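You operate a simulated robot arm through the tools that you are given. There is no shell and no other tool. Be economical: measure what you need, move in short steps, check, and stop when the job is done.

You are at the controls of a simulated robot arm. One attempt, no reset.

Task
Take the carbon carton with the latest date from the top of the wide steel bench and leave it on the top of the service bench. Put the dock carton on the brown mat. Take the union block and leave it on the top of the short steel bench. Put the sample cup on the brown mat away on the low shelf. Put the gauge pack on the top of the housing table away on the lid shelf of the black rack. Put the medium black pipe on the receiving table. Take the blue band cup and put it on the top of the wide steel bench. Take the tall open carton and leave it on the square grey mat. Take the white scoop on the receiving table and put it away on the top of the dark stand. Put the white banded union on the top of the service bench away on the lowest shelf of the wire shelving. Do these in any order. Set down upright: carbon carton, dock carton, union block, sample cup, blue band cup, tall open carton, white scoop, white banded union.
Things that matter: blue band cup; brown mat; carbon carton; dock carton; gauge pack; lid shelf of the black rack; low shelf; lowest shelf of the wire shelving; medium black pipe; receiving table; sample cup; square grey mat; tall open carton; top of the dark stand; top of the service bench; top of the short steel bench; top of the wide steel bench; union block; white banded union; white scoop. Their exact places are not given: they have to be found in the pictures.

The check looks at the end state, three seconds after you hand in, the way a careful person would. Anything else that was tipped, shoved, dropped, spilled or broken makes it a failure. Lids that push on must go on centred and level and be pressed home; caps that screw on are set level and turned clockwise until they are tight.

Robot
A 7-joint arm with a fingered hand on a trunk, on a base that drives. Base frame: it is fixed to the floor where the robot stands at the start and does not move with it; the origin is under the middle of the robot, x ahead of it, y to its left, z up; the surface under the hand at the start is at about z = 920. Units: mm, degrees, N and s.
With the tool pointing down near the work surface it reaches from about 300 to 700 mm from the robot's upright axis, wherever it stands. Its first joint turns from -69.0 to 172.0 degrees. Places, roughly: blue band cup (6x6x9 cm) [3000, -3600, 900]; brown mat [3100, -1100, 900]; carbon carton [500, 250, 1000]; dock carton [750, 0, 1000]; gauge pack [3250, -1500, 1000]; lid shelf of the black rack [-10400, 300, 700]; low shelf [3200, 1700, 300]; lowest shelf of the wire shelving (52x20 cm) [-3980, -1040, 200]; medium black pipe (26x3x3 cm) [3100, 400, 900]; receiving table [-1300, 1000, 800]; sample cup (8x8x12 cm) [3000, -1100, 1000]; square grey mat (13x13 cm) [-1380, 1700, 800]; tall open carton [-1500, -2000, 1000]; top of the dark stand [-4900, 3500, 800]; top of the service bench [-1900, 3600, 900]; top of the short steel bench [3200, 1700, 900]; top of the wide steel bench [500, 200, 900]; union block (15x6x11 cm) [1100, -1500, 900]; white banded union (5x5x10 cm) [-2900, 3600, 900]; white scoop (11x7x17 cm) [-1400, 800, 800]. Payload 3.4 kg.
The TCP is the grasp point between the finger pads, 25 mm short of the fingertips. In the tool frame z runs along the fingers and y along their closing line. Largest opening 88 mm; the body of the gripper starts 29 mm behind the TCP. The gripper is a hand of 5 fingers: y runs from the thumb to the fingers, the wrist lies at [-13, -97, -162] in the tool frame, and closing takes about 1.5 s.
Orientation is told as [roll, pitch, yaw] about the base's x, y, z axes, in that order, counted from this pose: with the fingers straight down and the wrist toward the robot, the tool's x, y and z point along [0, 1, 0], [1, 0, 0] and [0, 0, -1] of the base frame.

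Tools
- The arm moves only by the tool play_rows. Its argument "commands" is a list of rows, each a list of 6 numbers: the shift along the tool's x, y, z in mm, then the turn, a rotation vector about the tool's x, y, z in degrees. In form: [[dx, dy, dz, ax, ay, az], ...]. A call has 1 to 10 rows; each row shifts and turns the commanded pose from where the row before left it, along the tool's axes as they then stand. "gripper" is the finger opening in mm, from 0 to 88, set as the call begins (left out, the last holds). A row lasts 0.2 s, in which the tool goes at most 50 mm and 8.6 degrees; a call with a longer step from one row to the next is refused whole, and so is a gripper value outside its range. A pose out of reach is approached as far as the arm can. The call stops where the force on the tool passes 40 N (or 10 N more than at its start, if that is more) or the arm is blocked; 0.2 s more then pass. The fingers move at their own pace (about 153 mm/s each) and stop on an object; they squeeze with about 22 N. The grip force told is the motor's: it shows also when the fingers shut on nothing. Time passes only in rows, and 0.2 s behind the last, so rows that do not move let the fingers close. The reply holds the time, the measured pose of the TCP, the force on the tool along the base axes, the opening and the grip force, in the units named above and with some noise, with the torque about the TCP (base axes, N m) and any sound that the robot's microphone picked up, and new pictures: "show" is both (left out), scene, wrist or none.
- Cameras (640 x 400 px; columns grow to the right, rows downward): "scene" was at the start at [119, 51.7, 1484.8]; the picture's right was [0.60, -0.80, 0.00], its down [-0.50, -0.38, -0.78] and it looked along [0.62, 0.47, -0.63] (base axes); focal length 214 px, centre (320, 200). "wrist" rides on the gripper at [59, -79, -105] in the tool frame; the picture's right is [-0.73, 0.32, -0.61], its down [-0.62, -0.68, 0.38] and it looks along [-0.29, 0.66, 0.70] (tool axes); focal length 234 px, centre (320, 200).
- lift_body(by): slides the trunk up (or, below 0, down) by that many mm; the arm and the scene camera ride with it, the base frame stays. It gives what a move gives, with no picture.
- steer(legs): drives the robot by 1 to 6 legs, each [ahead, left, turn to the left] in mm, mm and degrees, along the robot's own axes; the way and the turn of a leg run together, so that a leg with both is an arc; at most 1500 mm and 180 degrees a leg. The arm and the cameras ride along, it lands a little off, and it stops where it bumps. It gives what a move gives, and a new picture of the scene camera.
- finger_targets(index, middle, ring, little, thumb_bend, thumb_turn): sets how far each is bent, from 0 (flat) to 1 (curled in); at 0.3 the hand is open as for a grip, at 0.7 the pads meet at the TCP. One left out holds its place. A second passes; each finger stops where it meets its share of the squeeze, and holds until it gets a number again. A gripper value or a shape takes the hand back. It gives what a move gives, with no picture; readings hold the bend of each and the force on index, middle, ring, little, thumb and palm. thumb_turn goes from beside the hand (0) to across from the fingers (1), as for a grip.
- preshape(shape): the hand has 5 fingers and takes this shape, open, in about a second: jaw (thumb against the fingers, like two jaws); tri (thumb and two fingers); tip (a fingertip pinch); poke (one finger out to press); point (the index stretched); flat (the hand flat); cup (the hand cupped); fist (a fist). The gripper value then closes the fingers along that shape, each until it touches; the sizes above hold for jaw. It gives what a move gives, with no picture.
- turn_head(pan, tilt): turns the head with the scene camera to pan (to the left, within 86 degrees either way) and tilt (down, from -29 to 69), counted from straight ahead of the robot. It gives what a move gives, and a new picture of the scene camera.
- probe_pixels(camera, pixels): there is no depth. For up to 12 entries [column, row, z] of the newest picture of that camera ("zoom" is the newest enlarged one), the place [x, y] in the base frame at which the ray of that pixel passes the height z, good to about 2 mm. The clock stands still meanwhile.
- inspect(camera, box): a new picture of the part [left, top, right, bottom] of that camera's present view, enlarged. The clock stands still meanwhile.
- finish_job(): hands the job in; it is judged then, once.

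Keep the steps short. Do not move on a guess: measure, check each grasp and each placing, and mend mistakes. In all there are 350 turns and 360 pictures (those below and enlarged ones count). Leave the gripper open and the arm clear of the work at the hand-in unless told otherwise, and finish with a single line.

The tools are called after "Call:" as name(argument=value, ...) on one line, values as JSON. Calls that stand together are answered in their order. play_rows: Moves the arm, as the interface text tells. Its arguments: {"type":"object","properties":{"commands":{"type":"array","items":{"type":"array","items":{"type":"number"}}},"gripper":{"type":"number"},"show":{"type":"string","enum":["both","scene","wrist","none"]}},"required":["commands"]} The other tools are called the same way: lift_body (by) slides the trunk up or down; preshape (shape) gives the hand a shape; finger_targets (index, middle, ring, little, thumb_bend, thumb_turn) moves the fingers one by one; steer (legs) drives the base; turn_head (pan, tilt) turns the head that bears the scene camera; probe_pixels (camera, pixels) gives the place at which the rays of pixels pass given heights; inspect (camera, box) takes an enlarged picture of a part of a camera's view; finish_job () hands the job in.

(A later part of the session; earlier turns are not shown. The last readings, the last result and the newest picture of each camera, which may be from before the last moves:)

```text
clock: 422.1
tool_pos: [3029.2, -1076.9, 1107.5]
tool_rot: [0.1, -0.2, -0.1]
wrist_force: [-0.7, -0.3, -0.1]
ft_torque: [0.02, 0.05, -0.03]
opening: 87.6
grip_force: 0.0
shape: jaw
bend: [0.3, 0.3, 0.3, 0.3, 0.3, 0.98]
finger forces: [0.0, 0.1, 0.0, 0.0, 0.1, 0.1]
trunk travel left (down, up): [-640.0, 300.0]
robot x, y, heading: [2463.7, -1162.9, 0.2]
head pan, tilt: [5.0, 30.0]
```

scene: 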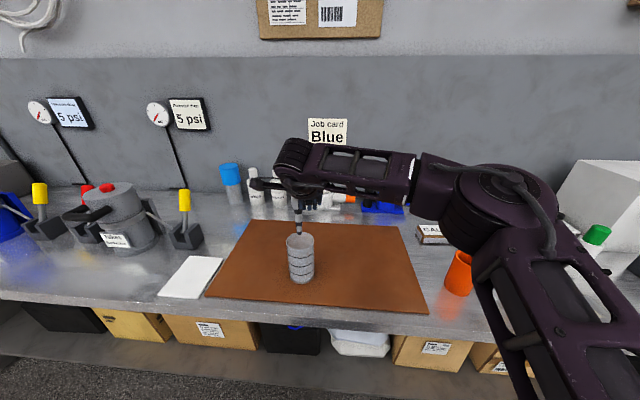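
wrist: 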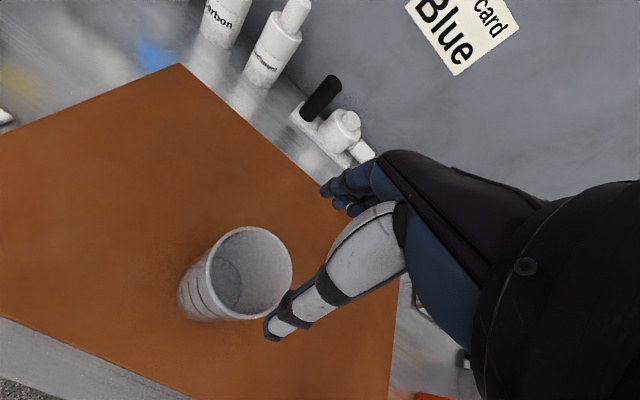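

Call:
probe_pixels(camera="wrist", pixels=[[206, 280, 1020], [292, 262, 1020], [255, 227, 1020], [243, 318, 1020], [249, 271, 1020]])

Call:
probe_pixels(camera="scene", pixels=[[300, 240, 1020], [287, 240, 1020], [314, 240, 1020], [302, 280, 900]])

```text
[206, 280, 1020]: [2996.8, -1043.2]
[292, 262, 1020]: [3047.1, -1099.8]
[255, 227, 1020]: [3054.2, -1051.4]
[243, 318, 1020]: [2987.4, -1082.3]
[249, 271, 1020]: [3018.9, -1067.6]
```

```text
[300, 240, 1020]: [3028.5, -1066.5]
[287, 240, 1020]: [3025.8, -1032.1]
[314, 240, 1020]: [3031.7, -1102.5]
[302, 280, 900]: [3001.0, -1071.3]
```

Centre (3021,-1068). I align and lower to z ~998.

Call:
play_rows(commands=[[9, -8, 0, 0, 0, 0], [0, 0, 30, 0, 0, 0], [0, 0, 30, 0, 0, 0], [0, 0, 25, 0, 0, 0], [0, 0, 15, 0, 0, 0], [0, 0, 8, 0, 0, 0], [0, 0, 0, 0, 0, 0]], show="wrist")

```text
clock: 423.7
tool_pos: [3018.6, -1065.7, 1003.4]
tool_rot: [0.3, -0.7, -0.2]
wrist_force: [5.1, 5.4, 35.4]
ft_torque: [-0.02, 0.27, -0.01]
opening: 87.9
grip_force: 0.0
shape: jaw
bend: [0.26, 0.3, 0.3, 0.3, 0.29, 0.97]
finger forces: [15.5, 0.1, 0.0, 0.0, 16.9, 0.0]
trunk travel left (down, up): [-640.0, 300.0]
robot x, y, heading: [2463.2, -1162.6, -0.0]
head pan, tilt: [5.0, 30.0]
```

wrist: 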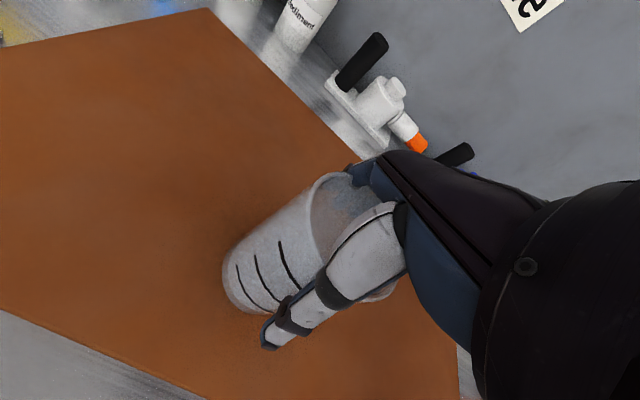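

The finger roots touch the rim; fingers straddle it. I back up 6 mm and close.

Call:
play_rows(commands=[[0, 0, -8, 0, 0, 0], [0, 0, 0, 0, 0, 0], [0, 0, 0, 0, 0, 0], [0, 0, 0, 0, 0, 0], [0, 0, 0, 0, 0, 0], [0, 0, 0, 0, 0, 0]], gripper=35, show="none")

Call:
play_rows(commands=[[0, 0, -10, 0, 0, 0], [0, 0, -30, 0, 0, 0], [0, 0, -40, 0, 0, 0], [0, 0, 0, 0, 0, 0]], show="both")

```text
clock: 425.1
tool_pos: [3019.6, -1066.5, 1007.5]
tool_rot: [0.1, 0.0, 0.0]
wrist_force: [0.3, 0.0, 0.2]
ft_torque: [0.03, -0.04, 0.01]
opening: 60.9
grip_force: 22.4
shape: jaw
bend: [0.27, 0.39, 0.37, 0.41, 0.57, 0.98]
finger forces: [16.5, 10.1, 2.4, 0.0, 29.9, 0.1]
trunk travel left (down, up): [-640.0, 300.0]
robot x, y, heading: [2458.4, -1162.2, 0.2]
head pan, tilt: [5.0, 30.0]
```

```text
clock: 426.1
tool_pos: [3022.1, -1067.3, 1088.1]
tool_rot: [0.1, 0.0, -0.2]
wrist_force: [0.1, -0.4, -1.7]
ft_torque: [0.04, 0.02, 0.02]
opening: 60.8
grip_force: 22.1
shape: jaw
bend: [0.27, 0.39, 0.37, 0.41, 0.57, 0.98]
finger forces: [16.0, 10.2, 2.5, 0.0, 29.3, 0.0]
trunk travel left (down, up): [-640.0, 300.0]
robot x, y, heading: [2461.8, -1164.0, 0.1]
head pan, tilt: [5.0, 30.0]
```

scene: 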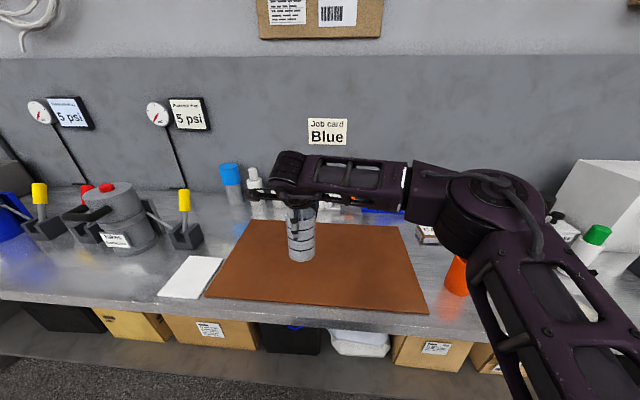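
wrist: 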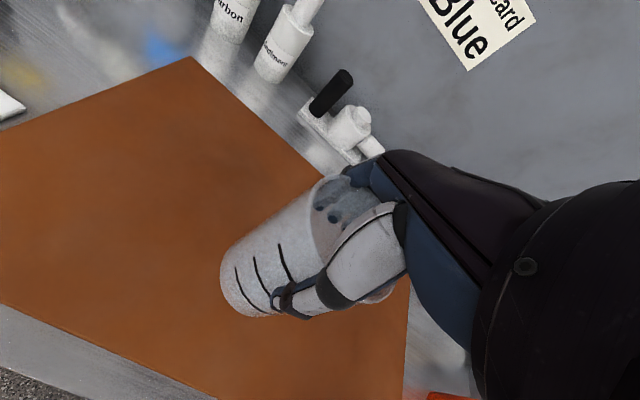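

Sample cup held upright. I back off and drive north to the short steel bench.

Call:
steer(legs=[[-320, 0, 0], [0, 1400, 0], [0, 1400, 0]])

Call:
turn_head(pan=5, tilt=35)

```text
clock: 441.4
tool_pos: [2715.2, 1729.5, 1088.3]
tool_rot: [0.1, -0.1, -0.7]
wrist_force: [0.2, -0.2, -1.1]
ft_torque: [0.05, -0.01, 0.0]
opening: 60.9
grip_force: 21.3
shape: jaw
bend: [0.27, 0.39, 0.37, 0.41, 0.57, 0.98]
finger forces: [15.9, 10.2, 2.5, 0.1, 29.3, 0.0]
trunk travel left (down, up): [-640.0, 300.0]
robot x, y, heading: [2154.7, 1639.4, -0.8]
head pan, tilt: [5.0, 30.0]
```

scene: 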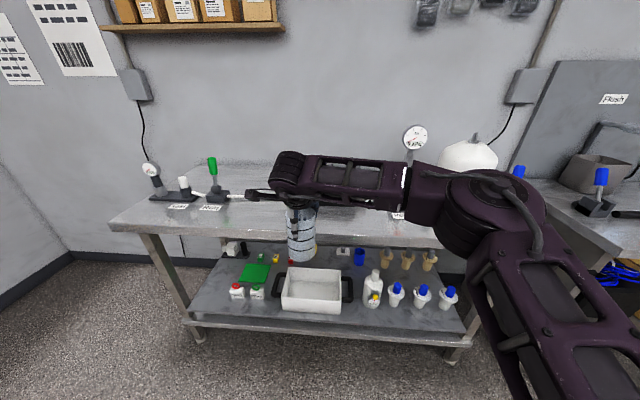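

```text
clock: 442.0
tool_pos: [2715.2, 1728.2, 1088.5]
tool_rot: [0.0, -0.2, -0.6]
wrist_force: [0.3, 0.0, -0.5]
ft_torque: [-0.01, -0.01, 0.0]
opening: 60.9
grip_force: 22.2
shape: jaw
bend: [0.27, 0.39, 0.37, 0.41, 0.57, 0.98]
finger forces: [16.0, 10.2, 2.5, 0.0, 29.2, 0.1]
trunk travel left (down, up): [-640.0, 300.0]
robot x, y, heading: [2157.7, 1637.8, -0.9]
head pan, tilt: [5.0, 35.0]
```

scene: 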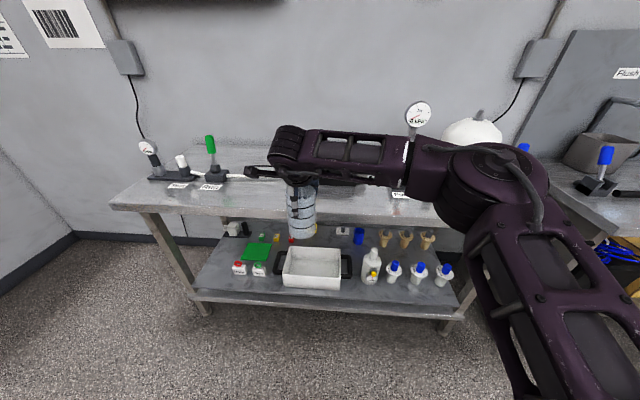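

Call:
inspect(camera="scene", box=[180, 190, 480, 350])

```text
2.13 times, centred on (330, 270) of scene
```

zoom: 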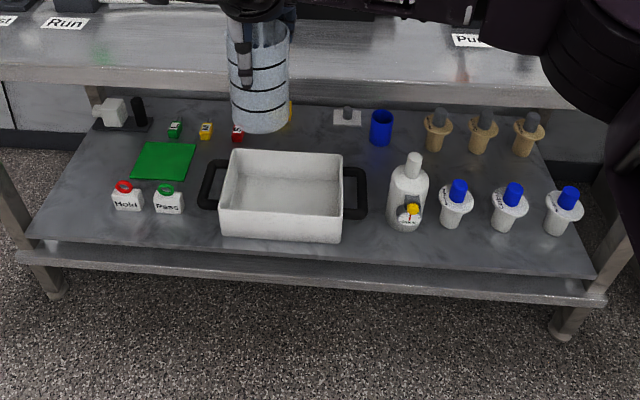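

Call:
probe_pixels(camera="zoom", pixels=[[28, 237, 300], [593, 275, 300], [230, 242, 300], [340, 243, 300], [345, 200, 300], [405, 232, 300], [380, 145, 300], [345, 125, 300], [55, 298, 0], [560, 335, 0], [385, 180, 300], [170, 212, 300]])

```text
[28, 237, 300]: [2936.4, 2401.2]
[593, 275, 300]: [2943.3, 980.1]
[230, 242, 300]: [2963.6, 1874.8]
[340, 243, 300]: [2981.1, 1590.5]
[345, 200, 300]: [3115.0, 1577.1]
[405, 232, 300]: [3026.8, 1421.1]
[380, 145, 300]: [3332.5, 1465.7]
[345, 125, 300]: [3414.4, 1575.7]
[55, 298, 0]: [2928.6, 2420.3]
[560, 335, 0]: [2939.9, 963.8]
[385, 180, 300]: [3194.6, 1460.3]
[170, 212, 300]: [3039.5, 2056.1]
```

Low shelf: z ~300, front edge x 2938. Its front-left corner (y 2200–2390) is free. I drive left 551, lower the trunk, then go in.

Call:
steer(legs=[[0, 551, 0.8]])

Call:
lift_body(by=-400)

Call:
lift_body(by=-220)

Call:
turn_head(pan=10, tilt=25)

```text
clock: 445.2
tool_pos: [2714.5, 2288.7, 1088.4]
tool_rot: [0.1, -0.1, 0.2]
wrist_force: [-0.1, -0.3, -0.9]
ft_torque: [-0.05, -0.01, -0.03]
opening: 60.8
grip_force: 21.7
shape: jaw
bend: [0.27, 0.39, 0.37, 0.41, 0.57, 0.98]
finger forces: [15.9, 10.1, 2.5, 0.0, 29.2, 0.0]
trunk travel left (down, up): [-640.0, 300.0]
robot x, y, heading: [2156.7, 2189.6, 0.6]
head pan, tilt: [5.0, 35.0]
```

scene: 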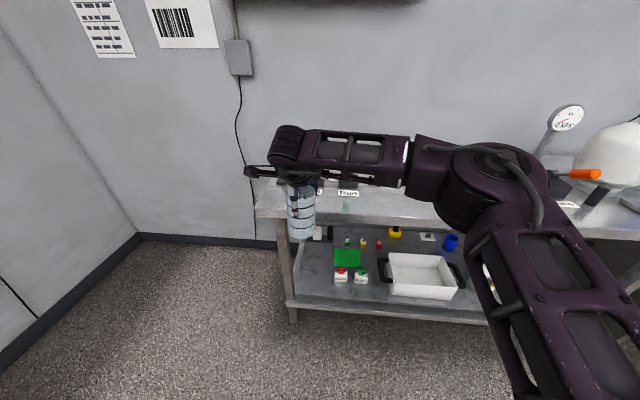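

```text
clock: 449.0
tool_pos: [2714.2, 2286.9, 688.9]
tool_rot: [0.1, -0.2, 0.3]
wrist_force: [-0.2, 0.1, -0.6]
ft_torque: [0.01, 0.01, -0.01]
opening: 61.0
grip_force: 22.1
shape: jaw
bend: [0.27, 0.39, 0.37, 0.41, 0.57, 0.98]
finger forces: [15.8, 10.2, 2.5, 0.1, 29.1, 0.0]
trunk travel left (down, up): [-240.0, 700.0]
robot x, y, heading: [2156.8, 2189.4, 0.4]
head pan, tilt: [5.0, 35.0]
```

```text
clock: 451.4
tool_pos: [2713.4, 2287.8, 468.1]
tool_rot: [0.1, -0.1, 0.3]
wrist_force: [0.2, -1.0, -0.5]
ft_torque: [-0.04, 0.0, 0.0]
opening: 60.8
grip_force: 22.4
shape: jaw
bend: [0.27, 0.39, 0.37, 0.41, 0.57, 0.98]
finger forces: [15.7, 10.3, 2.5, 0.1, 28.9, 0.1]
trunk travel left (down, up): [-20.0, 920.0]
robot x, y, heading: [2158.9, 2192.4, 0.4]
head pan, tilt: [5.0, 35.0]
```

```text
clock: 452.1
tool_pos: [2713.9, 2287.4, 470.0]
tool_rot: [0.1, -0.1, 0.3]
wrist_force: [0.0, 0.4, -1.8]
ft_torque: [-0.02, 0.0, -0.02]
opening: 61.2
grip_force: 22.1
shape: jaw
bend: [0.27, 0.39, 0.37, 0.41, 0.57, 0.98]
finger forces: [15.7, 10.2, 2.4, 0.0, 29.0, 0.0]
trunk travel left (down, up): [-20.0, 920.0]
robot x, y, heading: [2155.9, 2190.9, 0.4]
head pan, tilt: [10.0, 25.0]
```

scene: 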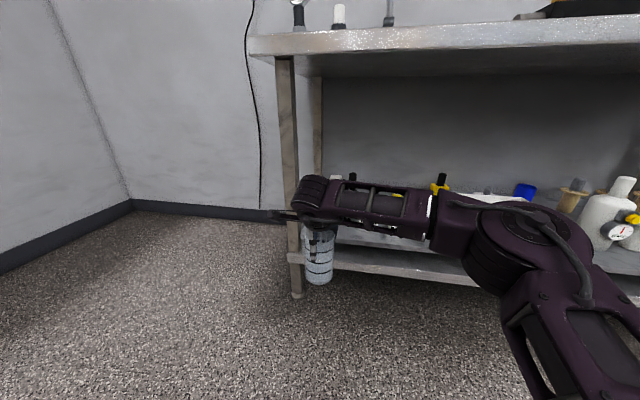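

The bench's left leg is near. I measure the hand's leftmost part and the leg.

Call:
probe_pixels(camera="scene", pixels=[[268, 216, 540], [268, 216, 580], [297, 296, 0], [304, 296, 0], [301, 262, 300], [300, 180, 850], [307, 262, 300]])

Call:
inspect(camera="scene", box=[240, 150, 460, 310])

```text
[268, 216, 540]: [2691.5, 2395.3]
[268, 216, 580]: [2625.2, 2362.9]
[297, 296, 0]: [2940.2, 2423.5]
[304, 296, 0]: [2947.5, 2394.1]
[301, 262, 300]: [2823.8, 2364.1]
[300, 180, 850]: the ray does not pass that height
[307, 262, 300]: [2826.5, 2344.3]
```

```text
2.50 times, centred on (350, 230) of scene
```

zoom: 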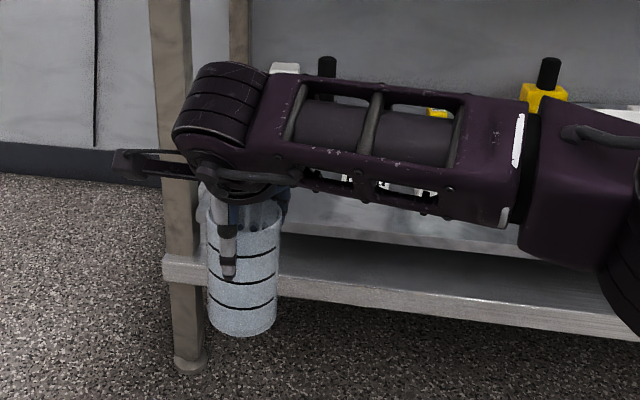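

The camera bracket reaches 75 mm left of the TCP; with y 2270 it clears the leg by ~45. I drive in.

Call:
steer(legs=[[150, -17, -0.3], [156, 0, 0]])

Call:
inspect(camera="wrist", box=[0, 0, 640, 400])

```text
clock: 454.5
tool_pos: [3024.6, 2267.6, 468.1]
tool_rot: [0.2, -0.1, 0.0]
wrist_force: [0.3, 0.6, -0.8]
ft_torque: [-0.03, 0.01, 0.01]
opening: 61.0
grip_force: 21.8
shape: jaw
bend: [0.28, 0.39, 0.38, 0.41, 0.57, 0.98]
finger forces: [15.8, 10.2, 2.6, 0.0, 28.8, 0.0]
trunk travel left (down, up): [-20.0, 920.0]
robot x, y, heading: [2470.0, 2174.4, 0.1]
head pan, tilt: [10.0, 25.0]
```

scene: 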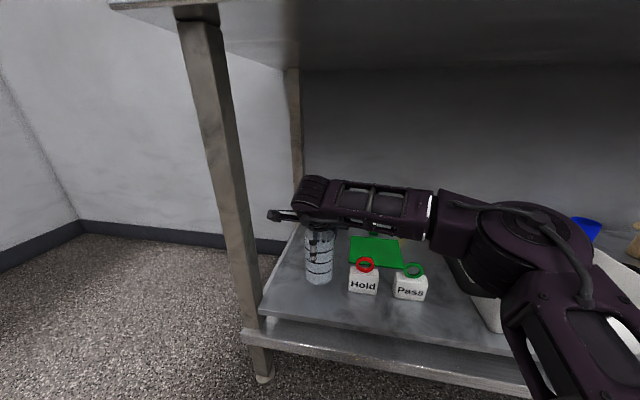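

```text
1.00 times, centred on (320, 200) of wrist (not enlarged: the box is as wide or as high as the picture)
```

zoom: 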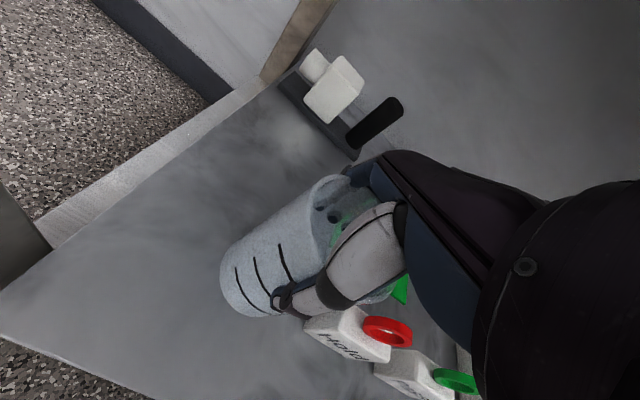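

Good gaps. I lower in steps to contact.

Call:
play_rows(commands=[[0, 0, 20, 0, 0, 0], [0, 0, 15, 0, 0, 0], [0, 0, 10, 0, 0, 0], [0, 0, 4, 0, 0, 0], [0, 0, 4, 0, 0, 0], [0, 0, 4, 0, 0, 0], [0, 0, 4, 0, 0, 0], [0, 0, 4, 0, 0, 0], [0, 0, 4, 0, 0, 0]], show="none")

```text
clock: 455.3
tool_pos: [3026.5, 2268.9, 436.4]
tool_rot: [0.8, -1.4, 0.0]
wrist_force: [-3.6, -0.8, 21.5]
ft_torque: [-0.21, -0.03, -0.09]
opening: 58.7
grip_force: 21.9
shape: jaw
bend: [0.28, 0.39, 0.38, 0.41, 0.59, 0.98]
finger forces: [15.7, 10.4, 3.3, 0.1, 33.8, 0.0]
trunk travel left (down, up): [-20.0, 920.0]
robot x, y, heading: [2467.0, 2174.9, 0.2]
head pan, tilt: [10.0, 25.0]
stopped in row 4: the force on the tool passed its limit at 45 N (the readings are from after the stop); the commanded pose is now the measured one
```

Contact came 29 mm earlier than expected. I look to be sure it is the shelf.

Call:
inspect(camera="scene", box=[240, 190, 460, 330])

```text
2.86 times, centred on (350, 260) of scene
```

zoom: 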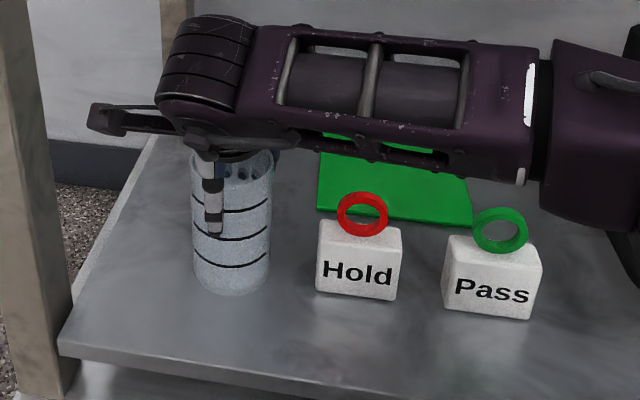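

Call:
probe_pixels(camera="zoom", pixels=[[232, 296, 300], [232, 296, 330], [232, 285, 320], [58, 345, 300], [58, 345, 330], [360, 302, 330]])

```text
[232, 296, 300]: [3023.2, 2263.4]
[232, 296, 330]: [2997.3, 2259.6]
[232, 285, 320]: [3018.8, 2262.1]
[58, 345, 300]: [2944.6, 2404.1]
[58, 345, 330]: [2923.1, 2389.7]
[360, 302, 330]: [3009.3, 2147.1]
```

Call:
probe_pixels(camera="zoom", pixels=[[490, 318, 300], [490, 318, 320], [490, 318, 340]])

Call:
play_rows(commands=[[0, 0, -3, 0, 0, 0], [0, 0, 0, 0, 0, 0]], show="none")

```text
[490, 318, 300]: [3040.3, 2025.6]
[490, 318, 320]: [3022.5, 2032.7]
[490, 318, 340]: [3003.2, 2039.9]
```

```text
clock: 455.9
tool_pos: [3025.8, 2269.9, 437.6]
tool_rot: [0.6, -1.2, 0.0]
wrist_force: [-0.4, 0.8, 19.8]
ft_torque: [-0.21, -0.23, -0.01]
opening: 58.7
grip_force: 22.0
shape: jaw
bend: [0.28, 0.39, 0.38, 0.41, 0.59, 0.98]
finger forces: [16.6, 11.1, 3.7, 0.1, 31.6, 0.0]
trunk travel left (down, up): [-20.0, 920.0]
robot x, y, heading: [2466.7, 2173.5, -0.0]
head pan, tilt: [10.0, 25.0]
```

The bottle bases triangulate to z ≈ 330, so it is the shelf. I ease up a bit more and open.

Call:
play_rows(commands=[[0, 0, -2, 1.2, -0.6, 0], [0, 0, 0, 0, 0, 0], [0, 0, 0, 0, 0, 0]], show="none")

Call:
play_rows(commands=[[0, 0, 0, 0, 0, 0], [0, 0, 0, 0, 0, 0], [0, 0, 0, 0, 0, 0], [0, 0, 0, 0, 0, 0]], gripper=88, show="none")

Call:
play_rows(commands=[[0, 0, -10, 0, 0, 0], [0, 0, -30, 0, 0, 0], [0, 0, -40, 0, 0, 0], [0, 0, -40, 0, 0, 0], [0, 0, 0, 0, 0, 0]], show="both")

```text
clock: 456.7
tool_pos: [3026.0, 2269.8, 436.2]
tool_rot: [0.0, 0.2, -0.1]
wrist_force: [2.5, 0.7, 13.0]
ft_torque: [-0.1, -0.69, 0.04]
opening: 59.7
grip_force: 22.5
shape: jaw
bend: [0.28, 0.39, 0.37, 0.41, 0.59, 0.98]
finger forces: [17.0, 11.8, 3.6, 0.1, 27.9, 0.0]
trunk travel left (down, up): [-20.0, 920.0]
robot x, y, heading: [2468.0, 2174.8, 0.0]
head pan, tilt: [10.0, 25.0]
```

```text
clock: 457.7
tool_pos: [3025.4, 2270.9, 436.7]
tool_rot: [0.0, 0.2, -0.1]
wrist_force: [-4.4, 1.5, 12.1]
ft_torque: [0.02, -0.02, 0.05]
opening: 87.8
grip_force: 0.0
shape: jaw
bend: [0.28, 0.3, 0.3, 0.3, 0.3, 0.98]
finger forces: [6.5, 0.0, 0.1, 0.1, 10.0, 0.0]
trunk travel left (down, up): [-20.0, 920.0]
robot x, y, heading: [2463.4, 2173.5, -0.2]
head pan, tilt: [10.0, 25.0]
```

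```text
clock: 458.9
tool_pos: [3026.5, 2269.7, 558.1]
tool_rot: [0.0, 0.4, 0.0]
wrist_force: [0.0, -0.2, -0.2]
ft_torque: [0.02, 0.01, -0.01]
opening: 87.9
grip_force: 0.1
shape: jaw
bend: [0.3, 0.3, 0.3, 0.3, 0.3, 0.97]
finger forces: [0.0, 0.0, 0.1, 0.0, 0.0, 0.0]
trunk travel left (down, up): [-20.0, 920.0]
robot x, y, heading: [2466.6, 2172.1, 0.2]
head pan, tilt: [10.0, 25.0]
```

scene: 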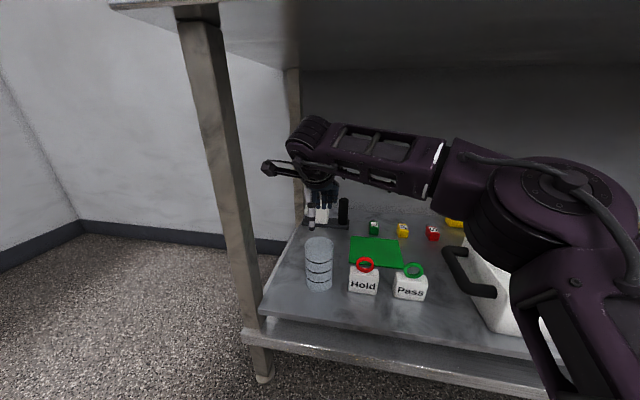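
wrist: 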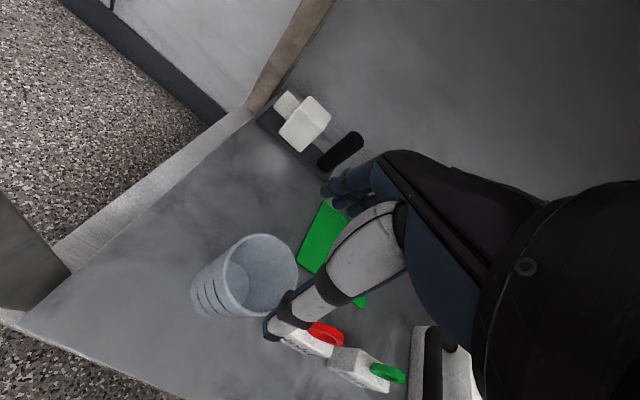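

Sample cup stands on the low shelf. I back out, raise the trunk, and drive to the union block on the wide bench's east side.

Call:
steer(legs=[[-330, 0, 0], [0, -1500, 0], [0, -1500, 0], [0, -500, 0], [0, 0, 180]])

Call:
lift_body(by=400)

Call:
lift_body(by=300)

Call:
turn_head(pan=10, tilt=32)

```text
clock: 485.1
tool_pos: [1543.3, -1427.6, 556.0]
tool_rot: [0.0, 0.3, 178.4]
wrist_force: [0.7, -0.6, -0.4]
ft_torque: [-0.03, 0.02, 0.0]
opening: 87.8
grip_force: 0.2
shape: jaw
bend: [0.3, 0.3, 0.3, 0.3, 0.3, 0.97]
finger forces: [0.1, 0.0, 0.0, 0.0, 0.0, 0.1]
trunk travel left (down, up): [-20.0, 920.0]
robot x, y, heading: [2106.8, -1344.8, 178.7]
head pan, tilt: [10.0, 25.0]
```

scene: 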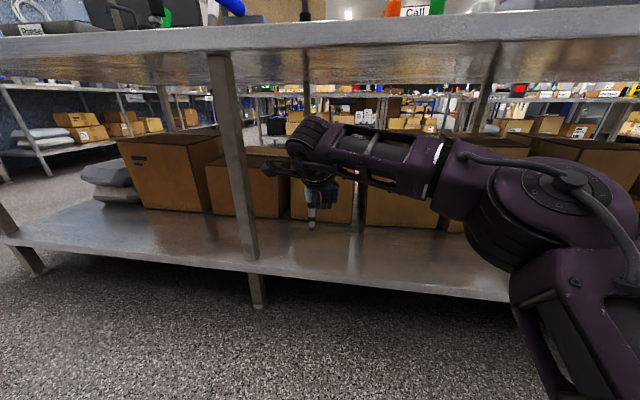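

```text
clock: 488.9
tool_pos: [1543.4, -1428.2, 956.5]
tool_rot: [-0.1, 0.2, 178.5]
wrist_force: [-0.2, 0.0, -0.4]
ft_torque: [-0.01, 0.0, 0.01]
opening: 88.1
grip_force: 0.0
shape: jaw
bend: [0.3, 0.3, 0.3, 0.3, 0.3, 0.97]
finger forces: [0.0, 0.0, 0.1, 0.0, 0.0, 0.0]
trunk travel left (down, up): [-420.0, 520.0]
robot x, y, heading: [2109.0, -1346.2, 178.7]
head pan, tilt: [10.0, 25.0]
```

```text
clock: 491.9
tool_pos: [1543.8, -1428.1, 1256.4]
tool_rot: [0.0, 0.3, 178.5]
wrist_force: [0.2, 0.1, -0.5]
ft_torque: [-0.03, -0.03, 0.0]
opening: 88.0
grip_force: 0.1
shape: jaw
bend: [0.3, 0.3, 0.3, 0.3, 0.3, 0.97]
finger forces: [0.0, 0.0, 0.1, 0.1, 0.0, 0.0]
trunk travel left (down, up): [-720.0, 220.0]
robot x, y, heading: [2106.1, -1343.4, 178.4]
head pan, tilt: [10.0, 25.0]
```

```text
clock: 492.6
tool_pos: [1542.7, -1426.6, 1257.1]
tool_rot: [0.0, 0.3, 178.6]
wrist_force: [0.5, -0.5, -0.1]
ft_torque: [0.02, 0.0, 0.0]
opening: 87.9
grip_force: 0.1
shape: jaw
bend: [0.3, 0.3, 0.3, 0.3, 0.3, 0.97]
finger forces: [0.0, 0.1, 0.0, 0.0, 0.1, 0.0]
trunk travel left (down, up): [-720.0, 220.0]
robot x, y, heading: [2103.2, -1343.6, 178.5]
head pan, tilt: [10.0, 32.0]
```

scene: 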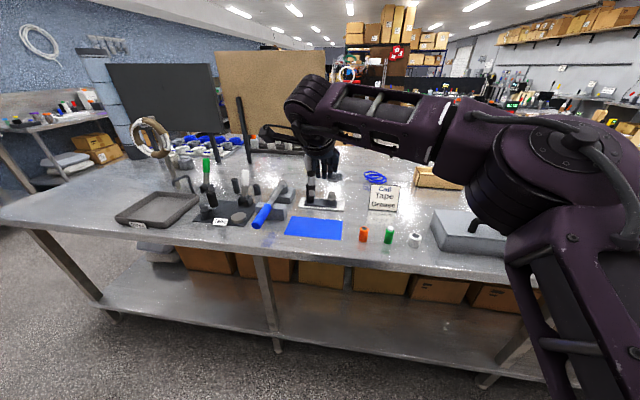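

Call:
inspect(camera="scene", box=[170, 140, 410, 260])

Call:
probe_pixels(camera="scene", pixels=[[310, 200, 900], [270, 205, 900], [300, 257, 900], [215, 230, 900], [95, 242, 900], [278, 350, 0], [480, 385, 0]])

```text
2.67 times, centred on (290, 200) of scene
```

zoom: 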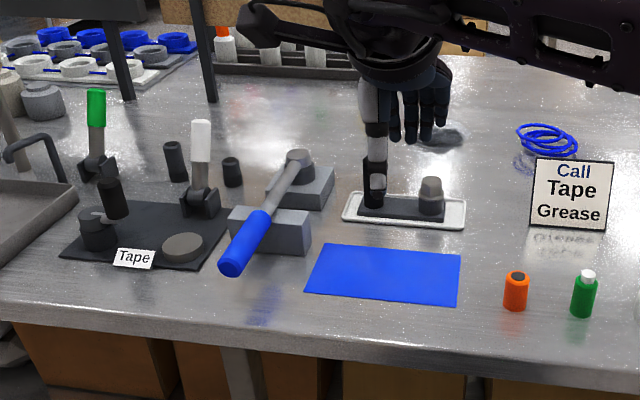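

```text
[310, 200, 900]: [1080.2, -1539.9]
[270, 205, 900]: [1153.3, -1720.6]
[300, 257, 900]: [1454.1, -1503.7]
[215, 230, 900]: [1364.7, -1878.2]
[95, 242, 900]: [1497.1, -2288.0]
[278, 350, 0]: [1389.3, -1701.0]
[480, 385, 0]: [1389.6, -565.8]
```

The thing at (1090,-1540) is partly hidden by the hand. I shift the robot right and closer for a clear view.

Call:
steer(legs=[[250, -170, 1.5]])

Call:
turn_head(pan=20, tilt=42)

Call:
inspect(camera="scene", box=[160, 110, 360, 240])

```text
clock: 494.6
tool_pos: [1299.3, -1271.4, 1256.7]
tool_rot: [0.0, 0.2, -180.0]
wrist_force: [-1.0, -0.5, -0.4]
ft_torque: [0.01, 0.01, 0.02]
opening: 87.9
grip_force: 0.1
shape: jaw
bend: [0.3, 0.3, 0.3, 0.3, 0.3, 0.97]
finger forces: [0.0, 0.1, 0.1, 0.1, 0.1, 0.0]
trunk travel left (down, up): [-720.0, 220.0]
robot x, y, heading: [1858.3, -1170.6, -179.5]
head pan, tilt: [10.0, 32.0]
```

scene: 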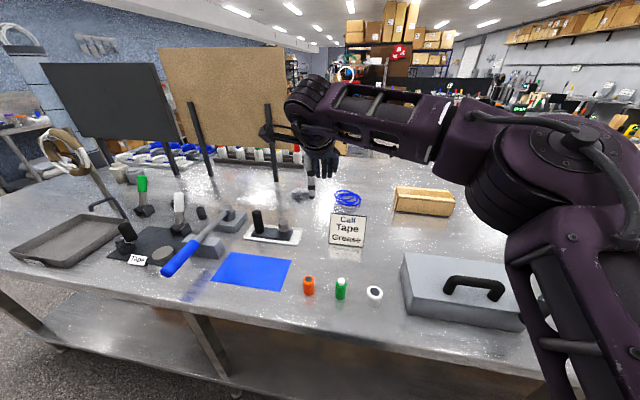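

```text
clock: 495.3
tool_pos: [1299.1, -1271.2, 1256.5]
tool_rot: [0.0, 0.4, -179.9]
wrist_force: [-0.5, -0.1, 0.4]
ft_torque: [-0.01, -0.01, -0.02]
opening: 88.0
grip_force: 0.1
shape: jaw
bend: [0.3, 0.3, 0.3, 0.3, 0.3, 0.97]
finger forces: [0.0, 0.0, 0.1, 0.1, 0.1, 0.0]
trunk travel left (down, up): [-720.0, 220.0]
robot x, y, heading: [1856.8, -1170.3, -179.6]
head pan, tilt: [20.0, 42.0]
```

scene: 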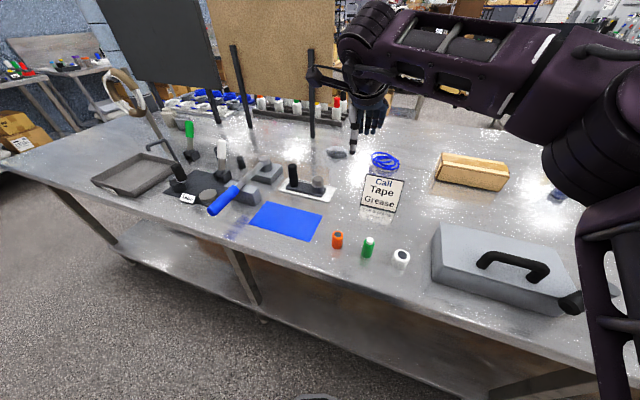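

```text
3.08 times, centred on (260, 175) of scene
```

zoom: 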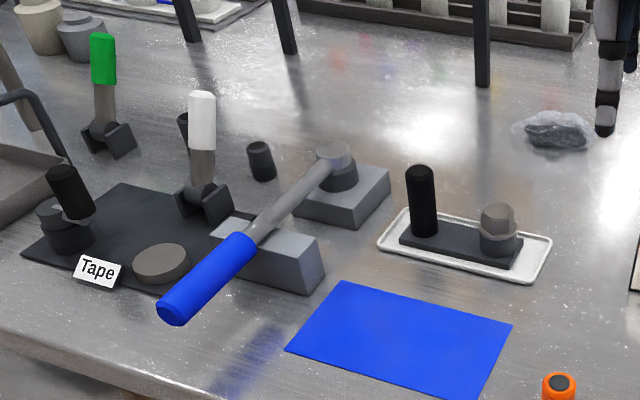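

This is the union block: dark bar with a black upright handle and a grey union, in a white tray. I measure the handle.

Call:
probe_pixels(camera="zoom", pixels=[[420, 172, 1000], [420, 172, 1020], [425, 232, 925], [425, 240, 905], [400, 237, 910], [515, 268, 910], [498, 210, 970], [498, 252, 925], [380, 245, 900], [535, 283, 900], [550, 240, 900], [405, 210, 900]])

Call:
inspect(camera="wrist", box=[0, 0, 640, 400])

```text
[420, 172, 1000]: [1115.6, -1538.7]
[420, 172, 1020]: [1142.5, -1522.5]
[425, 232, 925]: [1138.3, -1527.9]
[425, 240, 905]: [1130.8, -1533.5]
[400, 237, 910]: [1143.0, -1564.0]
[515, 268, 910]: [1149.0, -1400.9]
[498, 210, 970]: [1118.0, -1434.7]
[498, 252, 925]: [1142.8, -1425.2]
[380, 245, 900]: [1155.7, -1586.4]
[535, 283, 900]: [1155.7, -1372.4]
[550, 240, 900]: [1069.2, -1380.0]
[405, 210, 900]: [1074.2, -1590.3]
```

```text
1.00 times, centred on (320, 200) of wrist (not enlarged: the box is as wide or as high as the picture)
```

zoom: 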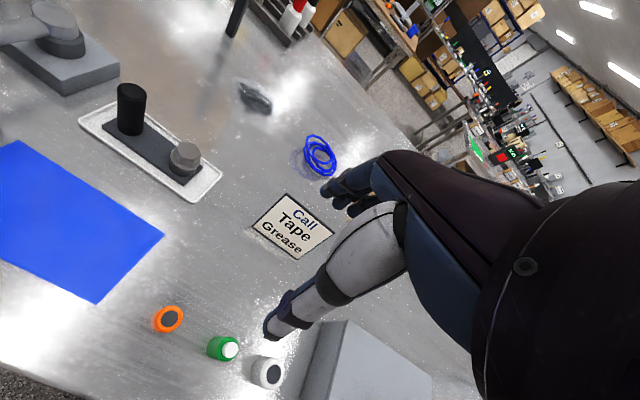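

Call:
probe_pixels(camera="zoom", pixels=[[130, 92, 1000], [130, 92, 1015], [130, 92, 1030], [130, 130, 920], [185, 158, 960], [185, 158, 980], [185, 182, 915], [105, 128, 915]])

```text
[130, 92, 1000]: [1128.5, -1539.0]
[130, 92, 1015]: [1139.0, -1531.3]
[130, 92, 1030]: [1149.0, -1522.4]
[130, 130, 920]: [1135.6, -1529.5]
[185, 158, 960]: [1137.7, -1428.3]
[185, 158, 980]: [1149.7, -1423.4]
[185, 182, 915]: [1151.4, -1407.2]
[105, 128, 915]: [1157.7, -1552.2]
```

Bench surface here is 920, so the handle stands at about (1150,-1520), top ~1030. I drive to align and reach out 40 mm.

Call:
steer(legs=[[109, 249, -0.4]])

Call:
play_rows(commands=[[0, 20, 20, 0.3, 0, 0], [0, 20, 40, 0, 0, 0], [0, 0, 40, 0, 0, 0], [0, 0, 40, 0, 0, 0], [0, 0, 0, 0, 0, 0]], show="both")

```text
clock: 497.3
tool_pos: [1189.7, -1519.7, 1256.0]
tool_rot: [0.0, 0.3, 179.9]
wrist_force: [0.2, 0.0, -0.7]
ft_torque: [-0.01, 0.02, 0.01]
opening: 87.8
grip_force: 0.1
shape: jaw
bend: [0.3, 0.3, 0.3, 0.3, 0.3, 0.97]
finger forces: [0.1, 0.0, 0.1, 0.0, 0.0, 0.1]
trunk travel left (down, up): [-720.0, 220.0]
robot x, y, heading: [1750.7, -1420.7, 180.0]
head pan, tilt: [20.0, 42.0]
```

scene: 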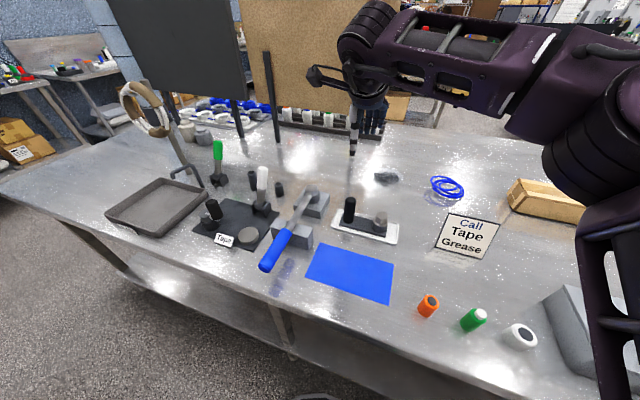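

```text
clock: 498.5
tool_pos: [1150.3, -1519.9, 1114.8]
tool_rot: [0.0, 0.6, 179.9]
wrist_force: [0.5, 1.2, 0.3]
ft_torque: [-0.03, 0.02, 0.02]
opening: 87.9
grip_force: 0.2
shape: jaw
bend: [0.3, 0.3, 0.3, 0.3, 0.3, 0.97]
finger forces: [0.0, 0.0, 0.1, 0.0, 0.0, 0.0]
trunk travel left (down, up): [-720.0, 220.0]
robot x, y, heading: [1747.9, -1423.9, 179.8]
head pan, tilt: [20.0, 42.0]
```

scene: 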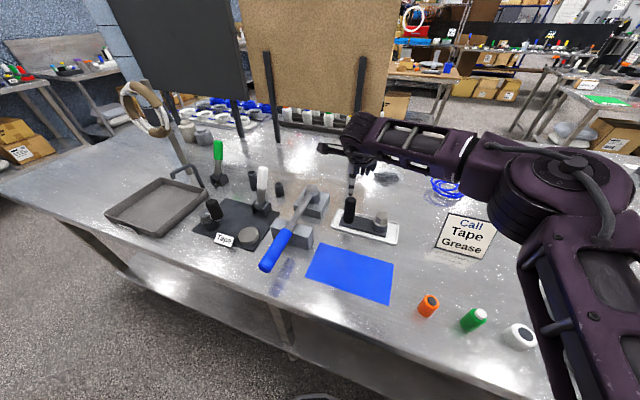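
wrist: 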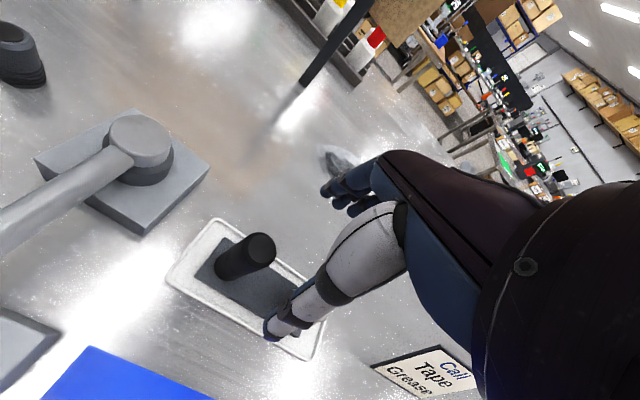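

Call:
probe_pixels(camera="wrist", pixels=[[260, 248, 1033], [260, 248, 1020], [246, 250, 1030], [275, 248, 1030], [232, 278, 945]])

Call:
probe_pixels(camera="scene", pixels=[[350, 200, 1033], [350, 200, 1020], [349, 222, 945], [380, 213, 990]])

```text
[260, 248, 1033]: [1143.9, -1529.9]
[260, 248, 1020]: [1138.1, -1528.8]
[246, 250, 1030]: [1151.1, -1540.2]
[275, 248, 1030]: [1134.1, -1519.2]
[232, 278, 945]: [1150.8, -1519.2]
```

```text
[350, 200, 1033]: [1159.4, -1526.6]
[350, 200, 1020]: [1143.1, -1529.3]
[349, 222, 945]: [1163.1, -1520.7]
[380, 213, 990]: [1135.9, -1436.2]
```

Handle centre (1139,-1529), top ~1020. I align and lower to z ~995.

Call:
play_rows(commands=[[9, 11, 10, 0.6, 0, 0], [0, 0, 35, 0, 0, 0], [0, 0, 35, 0, 0, 0], [0, 0, 25, 0, 0, 0], [0, 0, 13, 0, 0, 0], [0, 0, 0, 0, 0, 0]], show="both")

```text
clock: 499.9
tool_pos: [1142.0, -1528.5, 996.0]
tool_rot: [0.0, 1.2, 179.8]
wrist_force: [0.0, 0.6, 0.0]
ft_torque: [-0.01, 0.01, 0.01]
opening: 87.7
grip_force: 0.1
shape: jaw
bend: [0.3, 0.3, 0.3, 0.3, 0.3, 0.97]
finger forces: [0.1, 0.0, 0.0, 0.0, 0.0, 0.1]
trunk travel left (down, up): [-720.0, 220.0]
robot x, y, heading: [1748.6, -1418.3, 180.0]
head pan, tilt: [20.0, 42.0]
```

scene: 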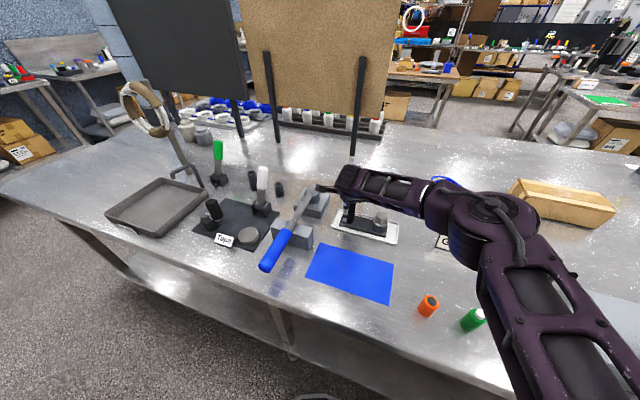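
wrist: 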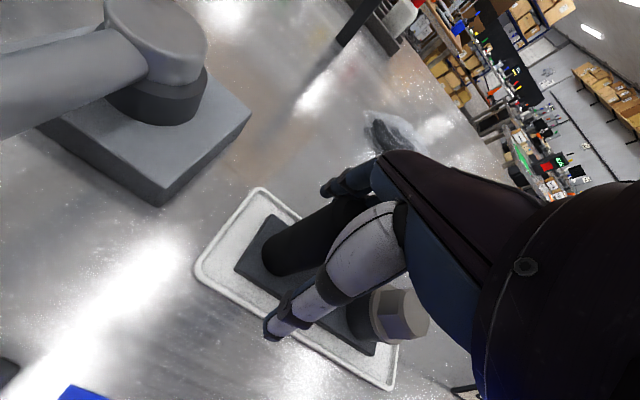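

Call:
play_rows(commands=[[0, 0, 5, -1.2, 0, 0], [0, 0, 0, 0, 0, 0], [0, 0, 0, 0, 0, 0], [0, 0, 0, 0, 0, 0], [0, 0, 0, 0, 0, 0], [0, 0, 0, 0, 0, 0], [0, 0, 0, 0, 0, 0], [0, 0, 0, 0, 0, 0]], gripper=5, show="none")

Call:
play_rows(commands=[[0, 0, -6, 0, 0, 0], [0, 0, -10, 0, 0, 0], [0, 0, -10, 0, 0, 0], [0, 0, 0, 0, 0, 0]], show="both")

```text
clock: 501.7
tool_pos: [1142.6, -1528.0, 993.0]
tool_rot: [-0.1, 0.1, 179.9]
wrist_force: [1.0, -1.2, 1.1]
ft_torque: [0.01, 0.03, 0.0]
opening: 27.2
grip_force: 22.1
shape: jaw
bend: [0.74, 0.52, 0.57, 0.54, 0.75, 1.0]
finger forces: [11.3, 6.6, 0.0, 0.0, 18.4, 0.1]
trunk travel left (down, up): [-720.0, 220.0]
robot x, y, heading: [1755.5, -1422.2, 179.8]
head pan, tilt: [20.0, 42.0]
```

```text
clock: 502.7
tool_pos: [1142.6, -1528.4, 1018.6]
tool_rot: [0.1, 0.1, 179.8]
wrist_force: [0.0, 0.8, -3.4]
ft_torque: [-0.09, 0.01, -0.01]
opening: 27.1
grip_force: 21.4
shape: jaw
bend: [0.74, 0.52, 0.57, 0.54, 0.75, 1.0]
finger forces: [12.6, 5.7, 0.1, 0.0, 17.5, 0.0]
trunk travel left (down, up): [-720.0, 220.0]
robot x, y, heading: [1750.9, -1423.1, 180.1]
head pan, tilt: [20.0, 42.0]
```

scene: 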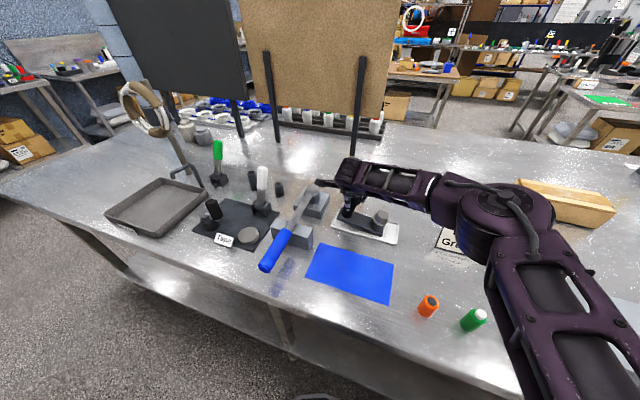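
wrist: 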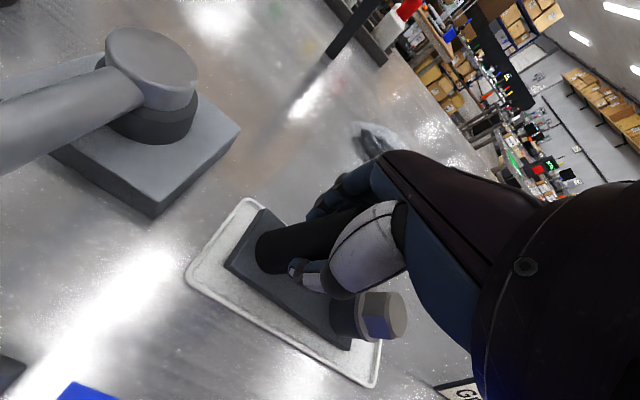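

Lifted with ~3 N. I raise more and check for tilt.

Call:
play_rows(commands=[[0, 0, -30, 0, 0, 0], [0, 0, -40, 0, 0, 0], [0, 0, -40, 0, 0, 0], [0, 0, 0, 0, 0, 0]], show="wrist")

Call:
inspect(camera="scene", box=[300, 110, 460, 220])

```text
clock: 503.7
tool_pos: [1142.1, -1528.0, 1127.5]
tool_rot: [0.1, 0.1, 179.9]
wrist_force: [0.1, 0.0, -3.2]
ft_torque: [-0.19, 0.01, -0.04]
opening: 26.8
grip_force: 22.2
shape: jaw
bend: [0.74, 0.52, 0.58, 0.54, 0.75, 1.0]
finger forces: [13.1, 5.8, 2.5, 0.1, 17.9, 0.0]
trunk travel left (down, up): [-720.0, 220.0]
robot x, y, heading: [1752.7, -1420.2, 179.8]
head pan, tilt: [20.0, 42.0]
```

wrist: 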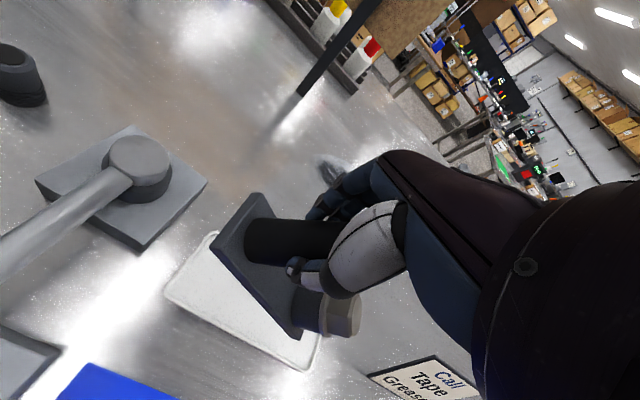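

```text
3.64 times, centred on (380, 165) of scene
```

zoom: 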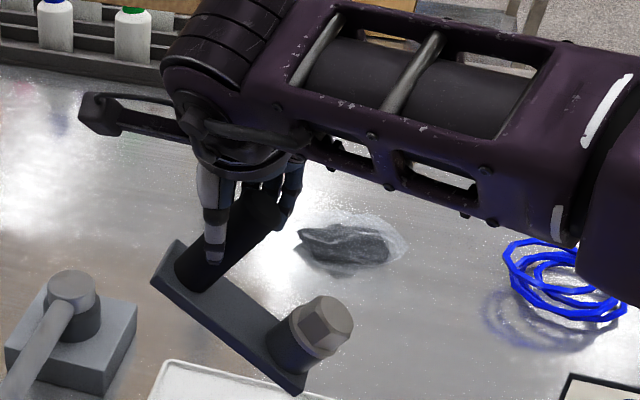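

The block hangs tilted ~30° about the grip axis but is stable; on setting down it will be pressed flat again. I raise, back off, turn and drive to the short steel bench.

Call:
lift_body(by=120)

Call:
steer(legs=[[-350, 0, 0], [0, 0, 180], [0, 1500, 0], [0, 1500, 0]])

Call:
turn_head(pan=5, tilt=35)

```text
clock: 505.2
tool_pos: [1142.5, -1527.5, 1247.2]
tool_rot: [0.0, 0.1, 179.9]
wrist_force: [-0.6, 0.1, -5.1]
ft_torque: [-0.21, 0.0, 0.0]
opening: 26.6
grip_force: 22.0
shape: jaw
bend: [0.74, 0.52, 0.58, 0.54, 0.75, 1.0]
finger forces: [13.2, 5.7, 2.9, 0.1, 18.0, 0.0]
trunk travel left (down, up): [-840.0, 100.0]
robot x, y, heading: [1752.5, -1422.1, 180.1]
head pan, tilt: [20.0, 42.0]
```

```text
clock: 528.7
tool_pos: [2727.1, 1667.6, 1246.9]
tool_rot: [0.0, 0.1, 0.1]
wrist_force: [-0.1, -0.5, -5.4]
ft_torque: [0.17, 0.01, 0.0]
opening: 26.2
grip_force: 22.4
shape: jaw
bend: [0.74, 0.53, 0.58, 0.54, 0.75, 1.0]
finger forces: [12.5, 5.4, 3.4, 0.0, 17.3, 0.0]
trunk travel left (down, up): [-840.0, 100.0]
robot x, y, heading: [2118.3, 1563.0, 0.1]
head pan, tilt: [20.0, 42.0]
```

scene: 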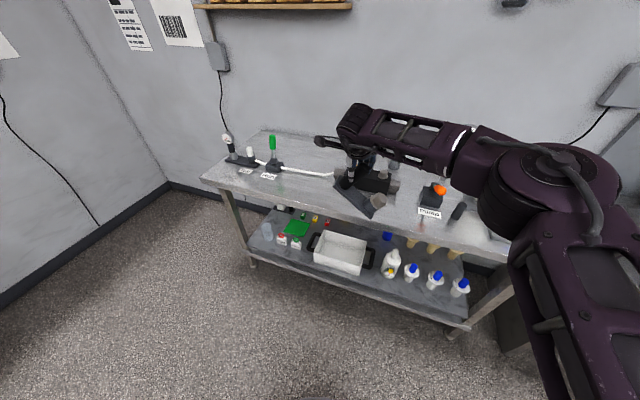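

```text
clock: 529.5
tool_pos: [2727.3, 1669.0, 1246.9]
tool_rot: [0.0, 0.1, -0.1]
wrist_force: [-0.9, -0.3, -3.9]
ft_torque: [0.18, 0.0, -0.02]
opening: 26.4
grip_force: 22.4
shape: jaw
bend: [0.74, 0.53, 0.58, 0.54, 0.75, 1.0]
finger forces: [12.6, 5.5, 3.4, 0.0, 17.3, 0.1]
trunk travel left (down, up): [-840.0, 100.0]
robot x, y, heading: [2119.6, 1565.0, -0.1]
head pan, tilt: [5.0, 35.0]
```

scene: 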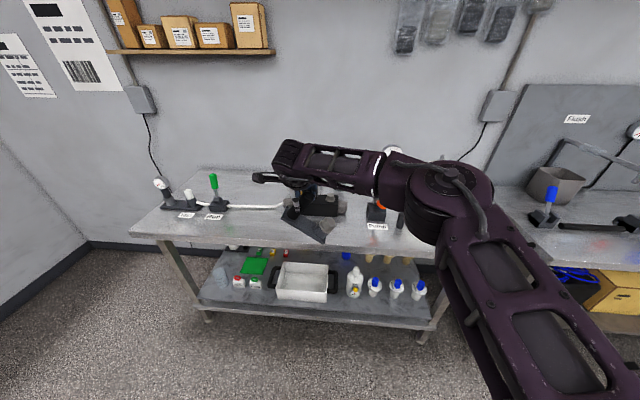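

Call:
inspect(camera="scene", box=[130, 150, 450, 260])

Call:
probe_pixels(camera="scene", pixels=[[135, 232, 900], [250, 240, 900], [350, 247, 900], [215, 216, 900], [180, 215, 900], [275, 206, 900], [340, 216, 900], [378, 230, 900], [240, 220, 900]])

```text
2.00 times, centred on (290, 205) of scene
```

zoom: 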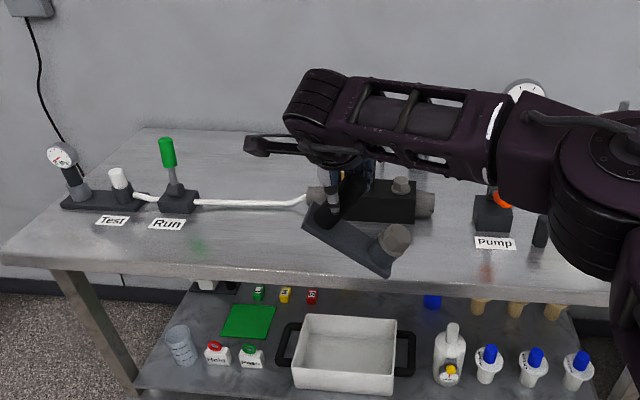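

```text
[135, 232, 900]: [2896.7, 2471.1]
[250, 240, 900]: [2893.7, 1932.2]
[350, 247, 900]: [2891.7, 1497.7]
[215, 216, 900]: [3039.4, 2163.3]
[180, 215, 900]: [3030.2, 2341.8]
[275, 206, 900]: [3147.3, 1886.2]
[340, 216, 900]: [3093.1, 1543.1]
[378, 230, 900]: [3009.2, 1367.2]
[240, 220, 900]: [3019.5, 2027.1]
```

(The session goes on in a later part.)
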